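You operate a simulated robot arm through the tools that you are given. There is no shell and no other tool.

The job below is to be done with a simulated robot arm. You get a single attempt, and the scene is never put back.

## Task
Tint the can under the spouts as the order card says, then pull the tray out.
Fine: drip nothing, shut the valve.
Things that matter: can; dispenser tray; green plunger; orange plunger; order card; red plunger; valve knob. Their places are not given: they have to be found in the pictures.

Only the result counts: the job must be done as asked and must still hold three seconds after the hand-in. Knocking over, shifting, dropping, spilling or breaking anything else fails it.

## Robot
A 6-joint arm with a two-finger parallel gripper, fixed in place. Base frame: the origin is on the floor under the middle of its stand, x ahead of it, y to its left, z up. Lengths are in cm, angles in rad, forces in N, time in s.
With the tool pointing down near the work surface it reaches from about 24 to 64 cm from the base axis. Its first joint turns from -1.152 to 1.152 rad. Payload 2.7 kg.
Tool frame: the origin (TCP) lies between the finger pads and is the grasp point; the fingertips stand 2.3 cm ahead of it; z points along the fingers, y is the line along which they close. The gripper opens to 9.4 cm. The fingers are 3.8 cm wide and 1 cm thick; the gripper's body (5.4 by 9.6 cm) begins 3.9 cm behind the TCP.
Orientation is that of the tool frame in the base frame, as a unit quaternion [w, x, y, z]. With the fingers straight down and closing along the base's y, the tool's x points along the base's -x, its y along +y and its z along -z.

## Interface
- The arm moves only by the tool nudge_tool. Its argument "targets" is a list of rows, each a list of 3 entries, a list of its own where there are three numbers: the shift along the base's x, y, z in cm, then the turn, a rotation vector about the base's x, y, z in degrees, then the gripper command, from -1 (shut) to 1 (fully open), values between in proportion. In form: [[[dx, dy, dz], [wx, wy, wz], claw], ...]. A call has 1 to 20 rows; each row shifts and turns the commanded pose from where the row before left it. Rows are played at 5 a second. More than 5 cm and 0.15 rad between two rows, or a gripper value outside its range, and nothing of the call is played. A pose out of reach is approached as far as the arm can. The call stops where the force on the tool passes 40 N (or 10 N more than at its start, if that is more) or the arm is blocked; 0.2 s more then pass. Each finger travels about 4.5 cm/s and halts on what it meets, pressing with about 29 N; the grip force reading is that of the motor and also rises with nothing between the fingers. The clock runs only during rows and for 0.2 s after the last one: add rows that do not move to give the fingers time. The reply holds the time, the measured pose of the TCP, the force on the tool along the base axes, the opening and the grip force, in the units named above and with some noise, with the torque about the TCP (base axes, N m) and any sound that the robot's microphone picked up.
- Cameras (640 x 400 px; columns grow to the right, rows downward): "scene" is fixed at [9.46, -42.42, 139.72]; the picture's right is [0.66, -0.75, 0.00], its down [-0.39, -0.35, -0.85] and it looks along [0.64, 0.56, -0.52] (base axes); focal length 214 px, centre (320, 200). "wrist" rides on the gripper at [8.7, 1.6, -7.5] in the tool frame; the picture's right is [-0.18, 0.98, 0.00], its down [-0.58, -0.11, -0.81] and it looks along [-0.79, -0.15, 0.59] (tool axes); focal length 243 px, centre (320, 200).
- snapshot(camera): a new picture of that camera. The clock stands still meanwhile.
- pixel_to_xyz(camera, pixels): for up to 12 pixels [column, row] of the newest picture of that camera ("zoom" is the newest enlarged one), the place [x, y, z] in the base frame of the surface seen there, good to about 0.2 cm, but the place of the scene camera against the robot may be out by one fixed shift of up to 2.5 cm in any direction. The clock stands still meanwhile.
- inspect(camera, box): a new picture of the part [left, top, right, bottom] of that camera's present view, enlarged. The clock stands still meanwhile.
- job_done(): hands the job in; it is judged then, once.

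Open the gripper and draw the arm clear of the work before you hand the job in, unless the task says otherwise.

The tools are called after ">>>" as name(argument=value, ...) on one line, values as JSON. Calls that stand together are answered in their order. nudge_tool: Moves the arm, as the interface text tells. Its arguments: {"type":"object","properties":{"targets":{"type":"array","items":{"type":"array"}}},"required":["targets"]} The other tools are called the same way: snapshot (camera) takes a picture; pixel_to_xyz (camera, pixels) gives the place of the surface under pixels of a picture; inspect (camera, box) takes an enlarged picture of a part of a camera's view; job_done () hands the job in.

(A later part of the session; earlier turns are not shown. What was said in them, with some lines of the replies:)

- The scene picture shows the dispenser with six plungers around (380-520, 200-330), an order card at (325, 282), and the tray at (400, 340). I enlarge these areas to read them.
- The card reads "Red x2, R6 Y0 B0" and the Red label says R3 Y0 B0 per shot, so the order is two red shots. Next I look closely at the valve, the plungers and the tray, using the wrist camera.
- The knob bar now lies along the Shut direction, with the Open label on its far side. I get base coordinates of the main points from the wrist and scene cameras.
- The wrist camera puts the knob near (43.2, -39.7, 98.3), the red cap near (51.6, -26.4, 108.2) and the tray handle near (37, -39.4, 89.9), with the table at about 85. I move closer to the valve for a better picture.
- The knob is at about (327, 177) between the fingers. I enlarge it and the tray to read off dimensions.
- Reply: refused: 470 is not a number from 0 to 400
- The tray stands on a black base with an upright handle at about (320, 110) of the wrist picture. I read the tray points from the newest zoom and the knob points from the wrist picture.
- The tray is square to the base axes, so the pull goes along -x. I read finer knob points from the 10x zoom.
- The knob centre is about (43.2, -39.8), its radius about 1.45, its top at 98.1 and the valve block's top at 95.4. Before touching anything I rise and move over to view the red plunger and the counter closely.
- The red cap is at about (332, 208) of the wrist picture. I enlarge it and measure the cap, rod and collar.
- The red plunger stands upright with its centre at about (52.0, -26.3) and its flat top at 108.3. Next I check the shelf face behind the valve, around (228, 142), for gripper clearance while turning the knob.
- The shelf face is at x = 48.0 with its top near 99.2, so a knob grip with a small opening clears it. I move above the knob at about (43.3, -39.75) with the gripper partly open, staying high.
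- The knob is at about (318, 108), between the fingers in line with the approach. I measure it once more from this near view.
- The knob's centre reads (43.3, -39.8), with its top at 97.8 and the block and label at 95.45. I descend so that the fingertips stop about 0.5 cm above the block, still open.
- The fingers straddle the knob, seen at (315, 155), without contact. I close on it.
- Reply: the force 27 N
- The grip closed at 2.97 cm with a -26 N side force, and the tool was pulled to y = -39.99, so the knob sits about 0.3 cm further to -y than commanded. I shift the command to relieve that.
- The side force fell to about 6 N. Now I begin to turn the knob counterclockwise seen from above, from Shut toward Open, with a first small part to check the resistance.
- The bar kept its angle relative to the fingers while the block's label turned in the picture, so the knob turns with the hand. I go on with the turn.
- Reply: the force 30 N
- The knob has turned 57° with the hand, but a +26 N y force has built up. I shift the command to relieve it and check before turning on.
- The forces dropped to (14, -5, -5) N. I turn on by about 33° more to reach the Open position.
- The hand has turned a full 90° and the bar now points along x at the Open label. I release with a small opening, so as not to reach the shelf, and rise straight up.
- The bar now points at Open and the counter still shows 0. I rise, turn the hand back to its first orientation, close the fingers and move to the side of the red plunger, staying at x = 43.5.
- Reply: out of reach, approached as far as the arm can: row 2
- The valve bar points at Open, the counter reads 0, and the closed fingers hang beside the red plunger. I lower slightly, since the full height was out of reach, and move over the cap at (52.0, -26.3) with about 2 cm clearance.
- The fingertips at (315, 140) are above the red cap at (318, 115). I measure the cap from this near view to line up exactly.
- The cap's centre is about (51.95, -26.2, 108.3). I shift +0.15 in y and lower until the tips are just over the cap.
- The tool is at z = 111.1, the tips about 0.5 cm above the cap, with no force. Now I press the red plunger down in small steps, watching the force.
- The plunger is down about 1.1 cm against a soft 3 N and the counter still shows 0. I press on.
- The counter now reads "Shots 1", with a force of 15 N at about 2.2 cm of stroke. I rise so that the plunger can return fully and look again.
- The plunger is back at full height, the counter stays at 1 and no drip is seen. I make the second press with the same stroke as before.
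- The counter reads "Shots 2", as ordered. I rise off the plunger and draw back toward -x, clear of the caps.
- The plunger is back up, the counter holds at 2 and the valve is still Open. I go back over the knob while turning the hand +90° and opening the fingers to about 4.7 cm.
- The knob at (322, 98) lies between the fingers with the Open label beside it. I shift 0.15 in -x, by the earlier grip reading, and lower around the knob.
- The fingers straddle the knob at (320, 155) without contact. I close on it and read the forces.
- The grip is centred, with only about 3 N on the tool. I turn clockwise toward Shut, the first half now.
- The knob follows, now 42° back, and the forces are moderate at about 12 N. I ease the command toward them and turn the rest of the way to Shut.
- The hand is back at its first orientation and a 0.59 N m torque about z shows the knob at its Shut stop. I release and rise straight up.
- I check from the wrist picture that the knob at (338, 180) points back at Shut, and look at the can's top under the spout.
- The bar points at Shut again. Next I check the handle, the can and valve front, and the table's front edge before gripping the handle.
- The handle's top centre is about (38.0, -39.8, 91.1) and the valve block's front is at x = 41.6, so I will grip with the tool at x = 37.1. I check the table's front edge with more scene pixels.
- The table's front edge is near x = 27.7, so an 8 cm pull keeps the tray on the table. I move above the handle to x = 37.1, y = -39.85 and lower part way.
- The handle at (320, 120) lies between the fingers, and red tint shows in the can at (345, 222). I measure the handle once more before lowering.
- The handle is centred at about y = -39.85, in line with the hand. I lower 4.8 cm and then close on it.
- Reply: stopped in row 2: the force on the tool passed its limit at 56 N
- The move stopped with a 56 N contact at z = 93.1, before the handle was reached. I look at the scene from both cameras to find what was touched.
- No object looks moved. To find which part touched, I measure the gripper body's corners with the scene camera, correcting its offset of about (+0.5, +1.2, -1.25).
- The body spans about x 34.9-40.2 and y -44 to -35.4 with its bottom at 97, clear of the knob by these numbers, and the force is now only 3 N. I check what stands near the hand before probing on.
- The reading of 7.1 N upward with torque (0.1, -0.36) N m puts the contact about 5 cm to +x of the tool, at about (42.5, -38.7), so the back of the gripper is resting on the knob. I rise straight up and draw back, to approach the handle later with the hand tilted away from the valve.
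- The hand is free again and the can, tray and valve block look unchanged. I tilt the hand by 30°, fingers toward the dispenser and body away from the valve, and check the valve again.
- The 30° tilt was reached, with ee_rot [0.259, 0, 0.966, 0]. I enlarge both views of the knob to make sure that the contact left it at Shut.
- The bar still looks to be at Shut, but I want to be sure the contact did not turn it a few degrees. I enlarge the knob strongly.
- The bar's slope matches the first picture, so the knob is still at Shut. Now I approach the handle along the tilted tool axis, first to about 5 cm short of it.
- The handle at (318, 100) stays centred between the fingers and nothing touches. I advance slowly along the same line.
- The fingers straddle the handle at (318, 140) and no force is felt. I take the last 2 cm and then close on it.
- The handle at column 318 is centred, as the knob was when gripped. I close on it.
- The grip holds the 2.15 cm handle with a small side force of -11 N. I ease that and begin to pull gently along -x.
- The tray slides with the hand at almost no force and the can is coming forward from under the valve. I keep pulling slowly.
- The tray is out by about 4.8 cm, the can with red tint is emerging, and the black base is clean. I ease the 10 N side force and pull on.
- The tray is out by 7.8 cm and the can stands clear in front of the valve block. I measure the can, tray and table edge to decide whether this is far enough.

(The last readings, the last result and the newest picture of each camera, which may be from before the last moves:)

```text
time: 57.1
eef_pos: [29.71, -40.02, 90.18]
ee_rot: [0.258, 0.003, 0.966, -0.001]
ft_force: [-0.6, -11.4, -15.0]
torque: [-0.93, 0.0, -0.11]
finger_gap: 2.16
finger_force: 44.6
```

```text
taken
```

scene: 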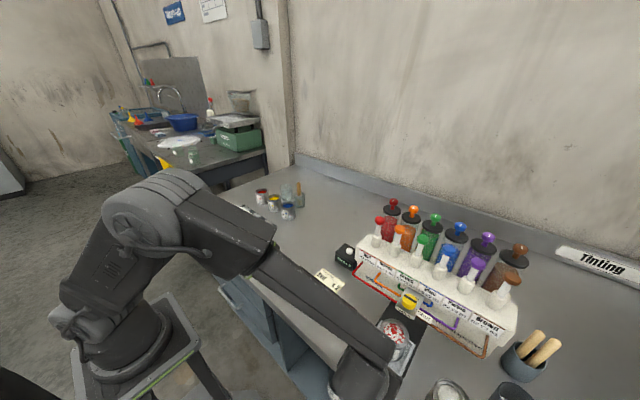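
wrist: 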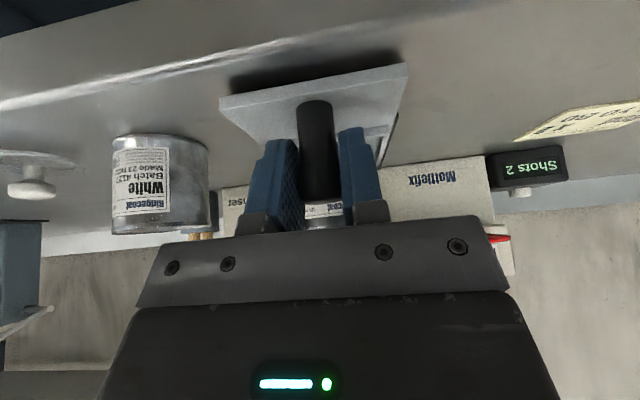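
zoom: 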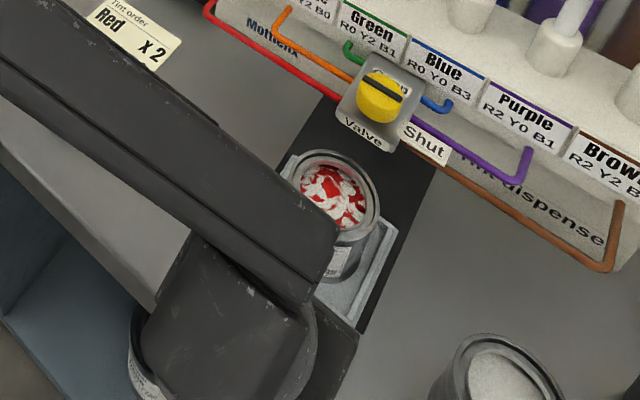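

The can's back rim is at x = 40.7, clear of the valve block front at 41.6; the tray front is at 28.7 and the table edge near 27. I pull about 1 cm further to feel for the end stop, lowering slightly to take off the upward pull.

>>> nudge_tool(targets=[[[0, -0.08, -0.1], [0, 0, 0], -1], [[-0.25, 0, -0.05], [0, 0, 0], -1], [[-0.3, 0, 0], [0, 0, 0], -1], [[-0.3, 0, 0], [0, 0, 0], -1], [[-0.2, 0, 0], [0, 0, 0], -1], [[0, 0, 0], [0, 0, 0], -1]])

>>> snapshot(camera="wrist")

>>> inspect(camera="scene", box=[340, 270, 440, 400])

```text
time: 58.5
eef_pos: [28.77, -39.95, 90.11]
ee_rot: [0.258, 0.001, 0.966, 0.001]
ft_force: [0.2, 5.1, 11.4]
torque: [-0.66, -0.53, 0.32]
finger_gap: 2.21
finger_force: 45.3
```

```text
taken
```

wrist: 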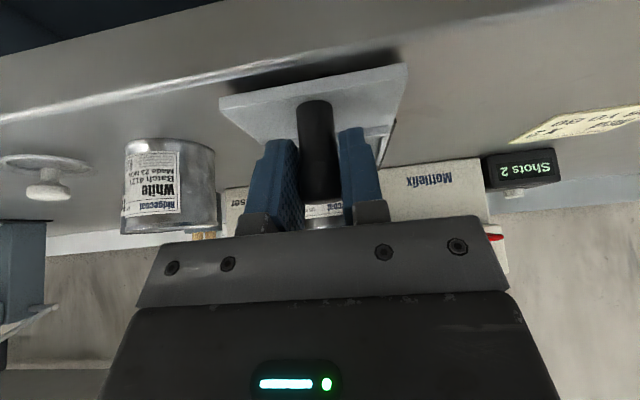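

```text
3.08 times, centred on (390, 335) of scene
```

zoom: 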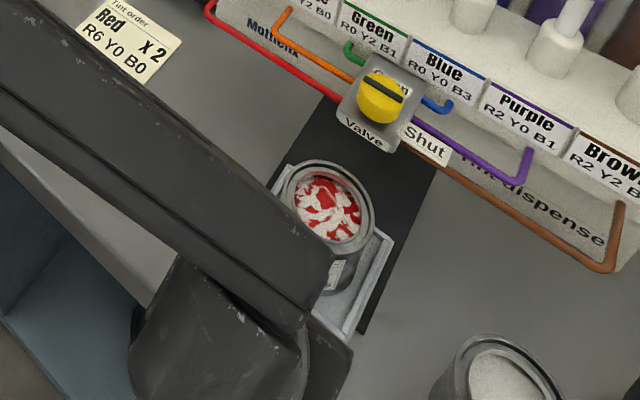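

The tray is out by 8.8 cm without meeting a stop, and the base under the spout is clean. I measure the table's edge before deciding on a last small pull.

>>> pixel_to_xyz(camera="wrist", pixels=[[200, 80], [200, 72], [200, 68], [430, 45], [430, 38], [430, 55], [310, 90], [310, 70], [310, 60], [310, 50], [225, 100], [395, 72]])

>>> inspect(camera="wrist", box=[180, 20, 440, 182])

```text
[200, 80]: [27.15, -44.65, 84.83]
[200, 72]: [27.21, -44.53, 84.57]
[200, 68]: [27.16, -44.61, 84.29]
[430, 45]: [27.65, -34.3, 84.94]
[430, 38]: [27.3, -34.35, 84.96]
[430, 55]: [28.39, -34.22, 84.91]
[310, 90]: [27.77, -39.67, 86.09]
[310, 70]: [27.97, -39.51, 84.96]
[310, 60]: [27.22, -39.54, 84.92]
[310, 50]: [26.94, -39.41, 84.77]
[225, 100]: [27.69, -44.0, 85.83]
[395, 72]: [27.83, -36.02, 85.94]
```

```text
2.46 times, centred on (310, 101) of wrist
```

zoom: 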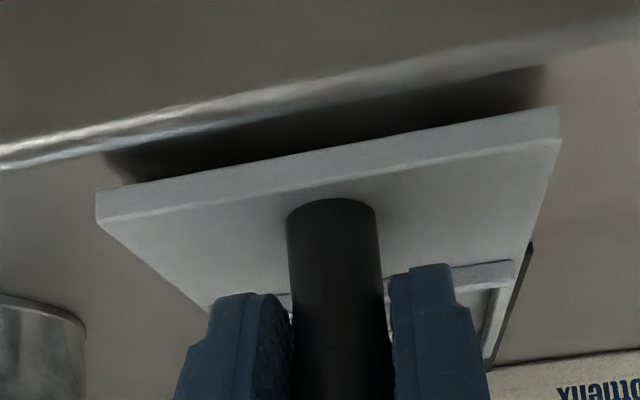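

The table edge is at x = 27.0 and the tray front at 27.75. I pull another 0.6 cm, still on the table, while watching for a stop.

>>> nudge_tool(targets=[[[-0.2, 0, 0.05], [0, 0, 0], -1], [[-0.2, 0, 0], [0, 0, 0], -1], [[-0.2, 0, 0], [0, 0, 0], -1], [[0, 0, 0], [0, 0, 0], -1], [[0, 0, 0], [0, 0, 0], -1]])

```text
time: 59.4
eef_pos: [28.41, -40.05, 89.99]
ee_rot: [0.26, 0.001, 0.966, 0.0]
ft_force: [9.8, -5.9, -5.4]
torque: [0.55, 0.64, 0.08]
finger_gap: 2.18
finger_force: 45.5
stopped in row 4: the force on the tool passed its limit at 43 N (the readings are from after the stop); the commanded pose is now the measured one
```

A 43 N stop at x = 28.4 shows that the slide has reached its end, about 9.1 cm out. I relax the pull slightly, then open the fingers.

>>> nudge_tool(targets=[[[0.1, 0, 0], [0, 0, 0], -1], [[0, 0, 0], [0, 0, 0], -0.5], [[0, 0, 0], [0, 0, 0], -0.2], [[0, 0, 0], [0, 0, 0], 0.1], [[0, 0, 0], [0, 0, 0], 0.1]])

>>> snapshot(camera="wrist")

>>> inspect(camera="scene", box=[340, 270, 440, 400])

```text
time: 60.6
eef_pos: [28.57, -39.96, 90.1]
ee_rot: [0.26, 0.0, 0.966, 0.0]
ft_force: [0.2, 0.5, 0.8]
torque: [0.03, 0.02, -0.03]
finger_gap: 5.14
finger_force: 0.0
```

```text
taken
```

wrist: 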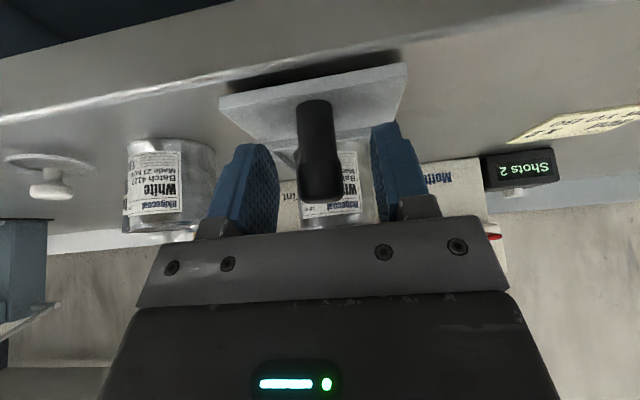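

```text
3.08 times, centred on (390, 335) of scene
```

zoom: 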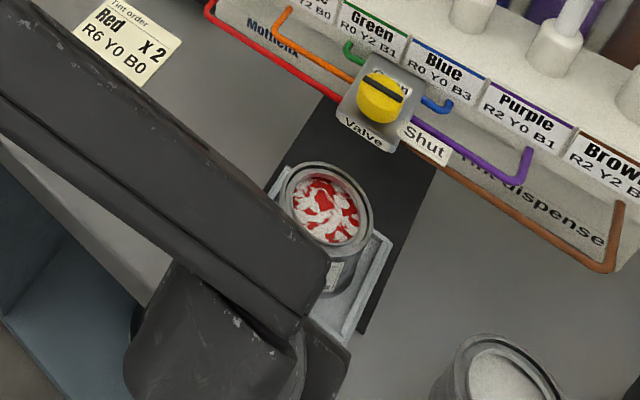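

The fingers are open and free of force, and the tray, can and handle stay in place. I withdraw along the tool axis until clear of the handle, then upward.

>>> nudge_tool(targets=[[[-0.4, 0, 0.69], [0, 0, 0], 0.1], [[-0.5, 0, 0.87], [0, 0, 0], 0.1], [[-0.5, 0, 0.87], [0, 0, 0], 0.1], [[-0.5, 0, 0.87], [0, 0, 0], 0.1], [[-0.5, 0, 0.87], [0, 0, 0], 0.1], [[-0.5, 0, 0.87], [0, 0, 0], 0.1], [[-0.5, 0, 0.87], [0, 0, 0], 0.1], [[0, 0, 2], [0, 0, 0], 0.1], [[0, 0.5, 3], [0, 0, 0], 0.1], [[0, 1, 3], [0, 0, 0], 0.1], [[0, 1, 3], [0, 5, 0], 0.1], [[0, 2, 3], [0, 5, 0], 0.1], [[0, 2, 3], [0, 5, 0], 0.1], [[0, 2, 3], [0, 5, 0], 0.1], [[0, 2, 2], [0, 5, 0], 0.1], [[0, 2, 0], [0, 5, 0], 0.1], [[0, 0, 0], [0, 0, 0], 0.1]])

>>> snapshot(camera="scene")

>>> snapshot(camera="wrist")

```text
time: 64.2
eef_pos: [25.24, -27.43, 118.07]
ee_rot: [0.001, 0.001, 1.0, 0.0]
ft_force: [0.1, -0.1, 0.2]
torque: [0.03, -0.03, -0.01]
finger_gap: 5.18
finger_force: 0.1
```

```text
taken
```

scene: 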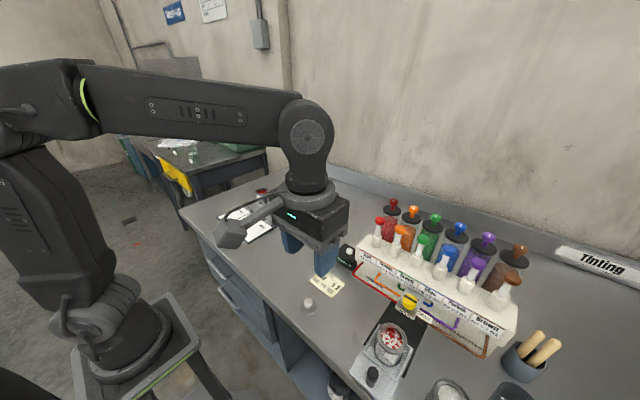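

```text
taken
```

wrist: 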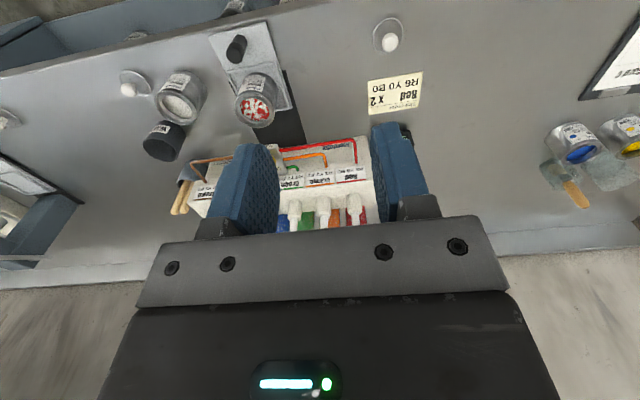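

The arm is clear, the tray is fully out, and the can with red tint stands at (390, 340) of the scene picture. I check the valve, the base under the spout, the counter and the plungers closely.

>>> inspect(camera="scene", box=[345, 280, 445, 400])

>>> inspect(camera="scene", box=[395, 285, 427, 305])

>>> inspect(camera="scene", box=[330, 190, 540, 330])

>>> inspect(camera="wrist", box=[190, 20, 330, 160])

```text
3.33 times, centred on (395, 340) of scene
```

zoom: 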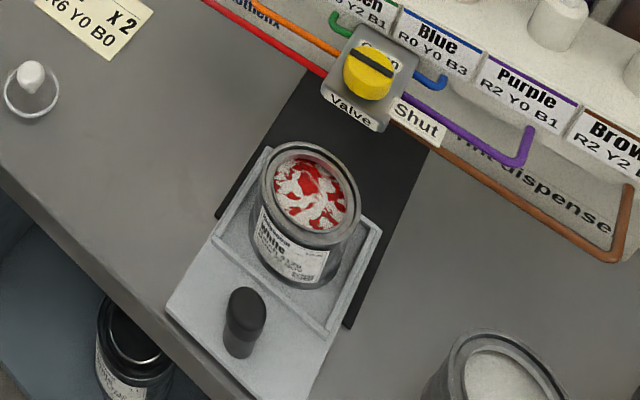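

```text
16.00 times, centred on (411, 295) of scene
```

zoom: 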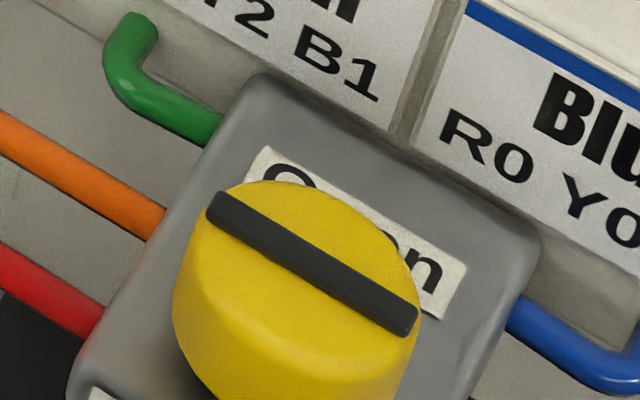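

```text
2.86 times, centred on (435, 260) of scene
```

zoom: 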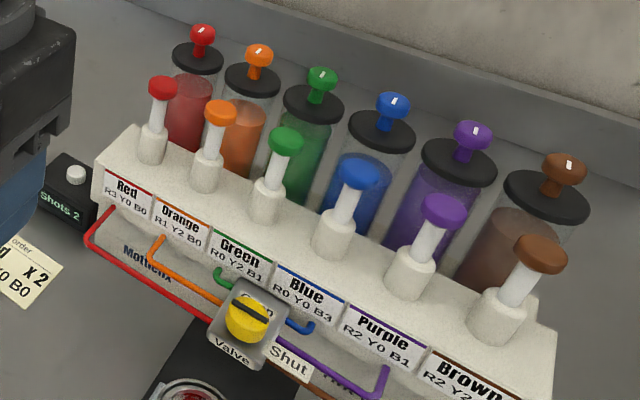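

```text
2.86 times, centred on (260, 90) of wrist
```

zoom: 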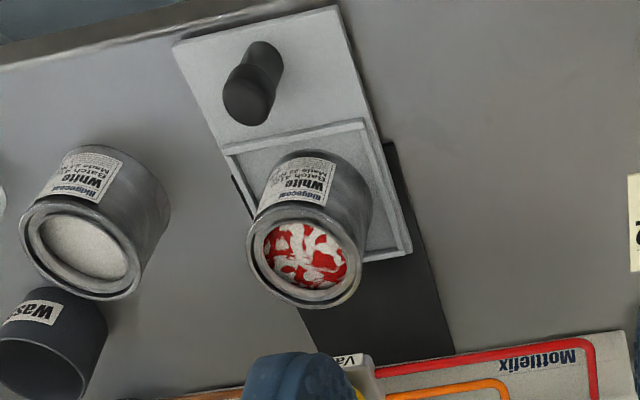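

The knob is at Shut, the counter reads 2, all plungers are up, and the base shows no drips. I open the gripper fully and let a moment pass with the arm clear of the work.

>>> nudge_tool(targets=[[[-1, 0, 2], [0, 0, 0], 1], [[-1, 0, 2], [0, 0, 0], 1], [[0, 0, 2], [0, 0, 0], 1], [[0, 0, 0], [0, 0, 0], 1], [[0, 0, 0], [0, 0, 0], 1], [[0, 0, 0], [0, 0, 0], 1]])

>>> inspect(camera="scene", box=[320, 220, 480, 400])

```text
time: 65.6
eef_pos: [23.09, -27.58, 123.92]
ee_rot: [0.001, 0.001, 1.0, -0.001]
ft_force: [-0.1, 0.1, 0.5]
torque: [-0.02, 0.03, 0.03]
finger_gap: 9.39
finger_force: 0.0
```

```text
2.22 times, centred on (400, 310) of scene
```

zoom: 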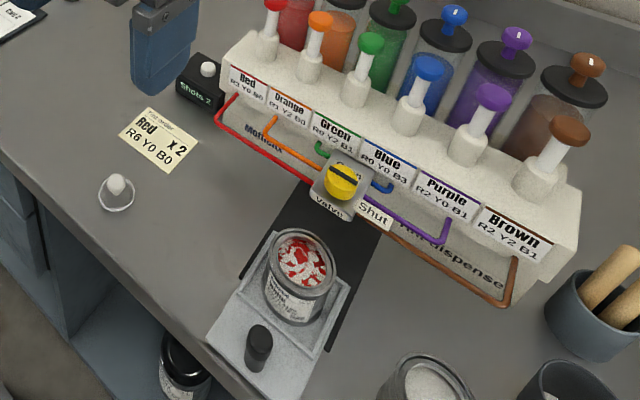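

The last picture shows two red shots in the can, the valve shut, the tray pulled out to its stop, nothing dripped, and the open gripper clear of the work. I hand the job in.

>>> job_done()

```text
The job is handed in.
```

I tinted the can with two red shots, as the order card says (Red x2, R6 Y0 B0), and pulled the tray out to its end stop, about 9 cm. I have handed the job in but have no verdict yet.

- **Tinting:** I opened the valve, pressed the red plunger twice and turned the valve back to Shut. The counter reads "Shots 2", and I pressed no other plunger.
- **Drips:** None show on the base under the spout or on the tray in the last pictures.
- **Unplanned contact:** On the first try at the tray handle, the back of the gripper hit the valve knob and the arm stopped at 56 N. I backed off and approached with the hand tilted. Close-up pictures afterwards show the knob still at Shut, and nothing looked moved.

At hand-in the gripper was open and the arm was clear of the work.
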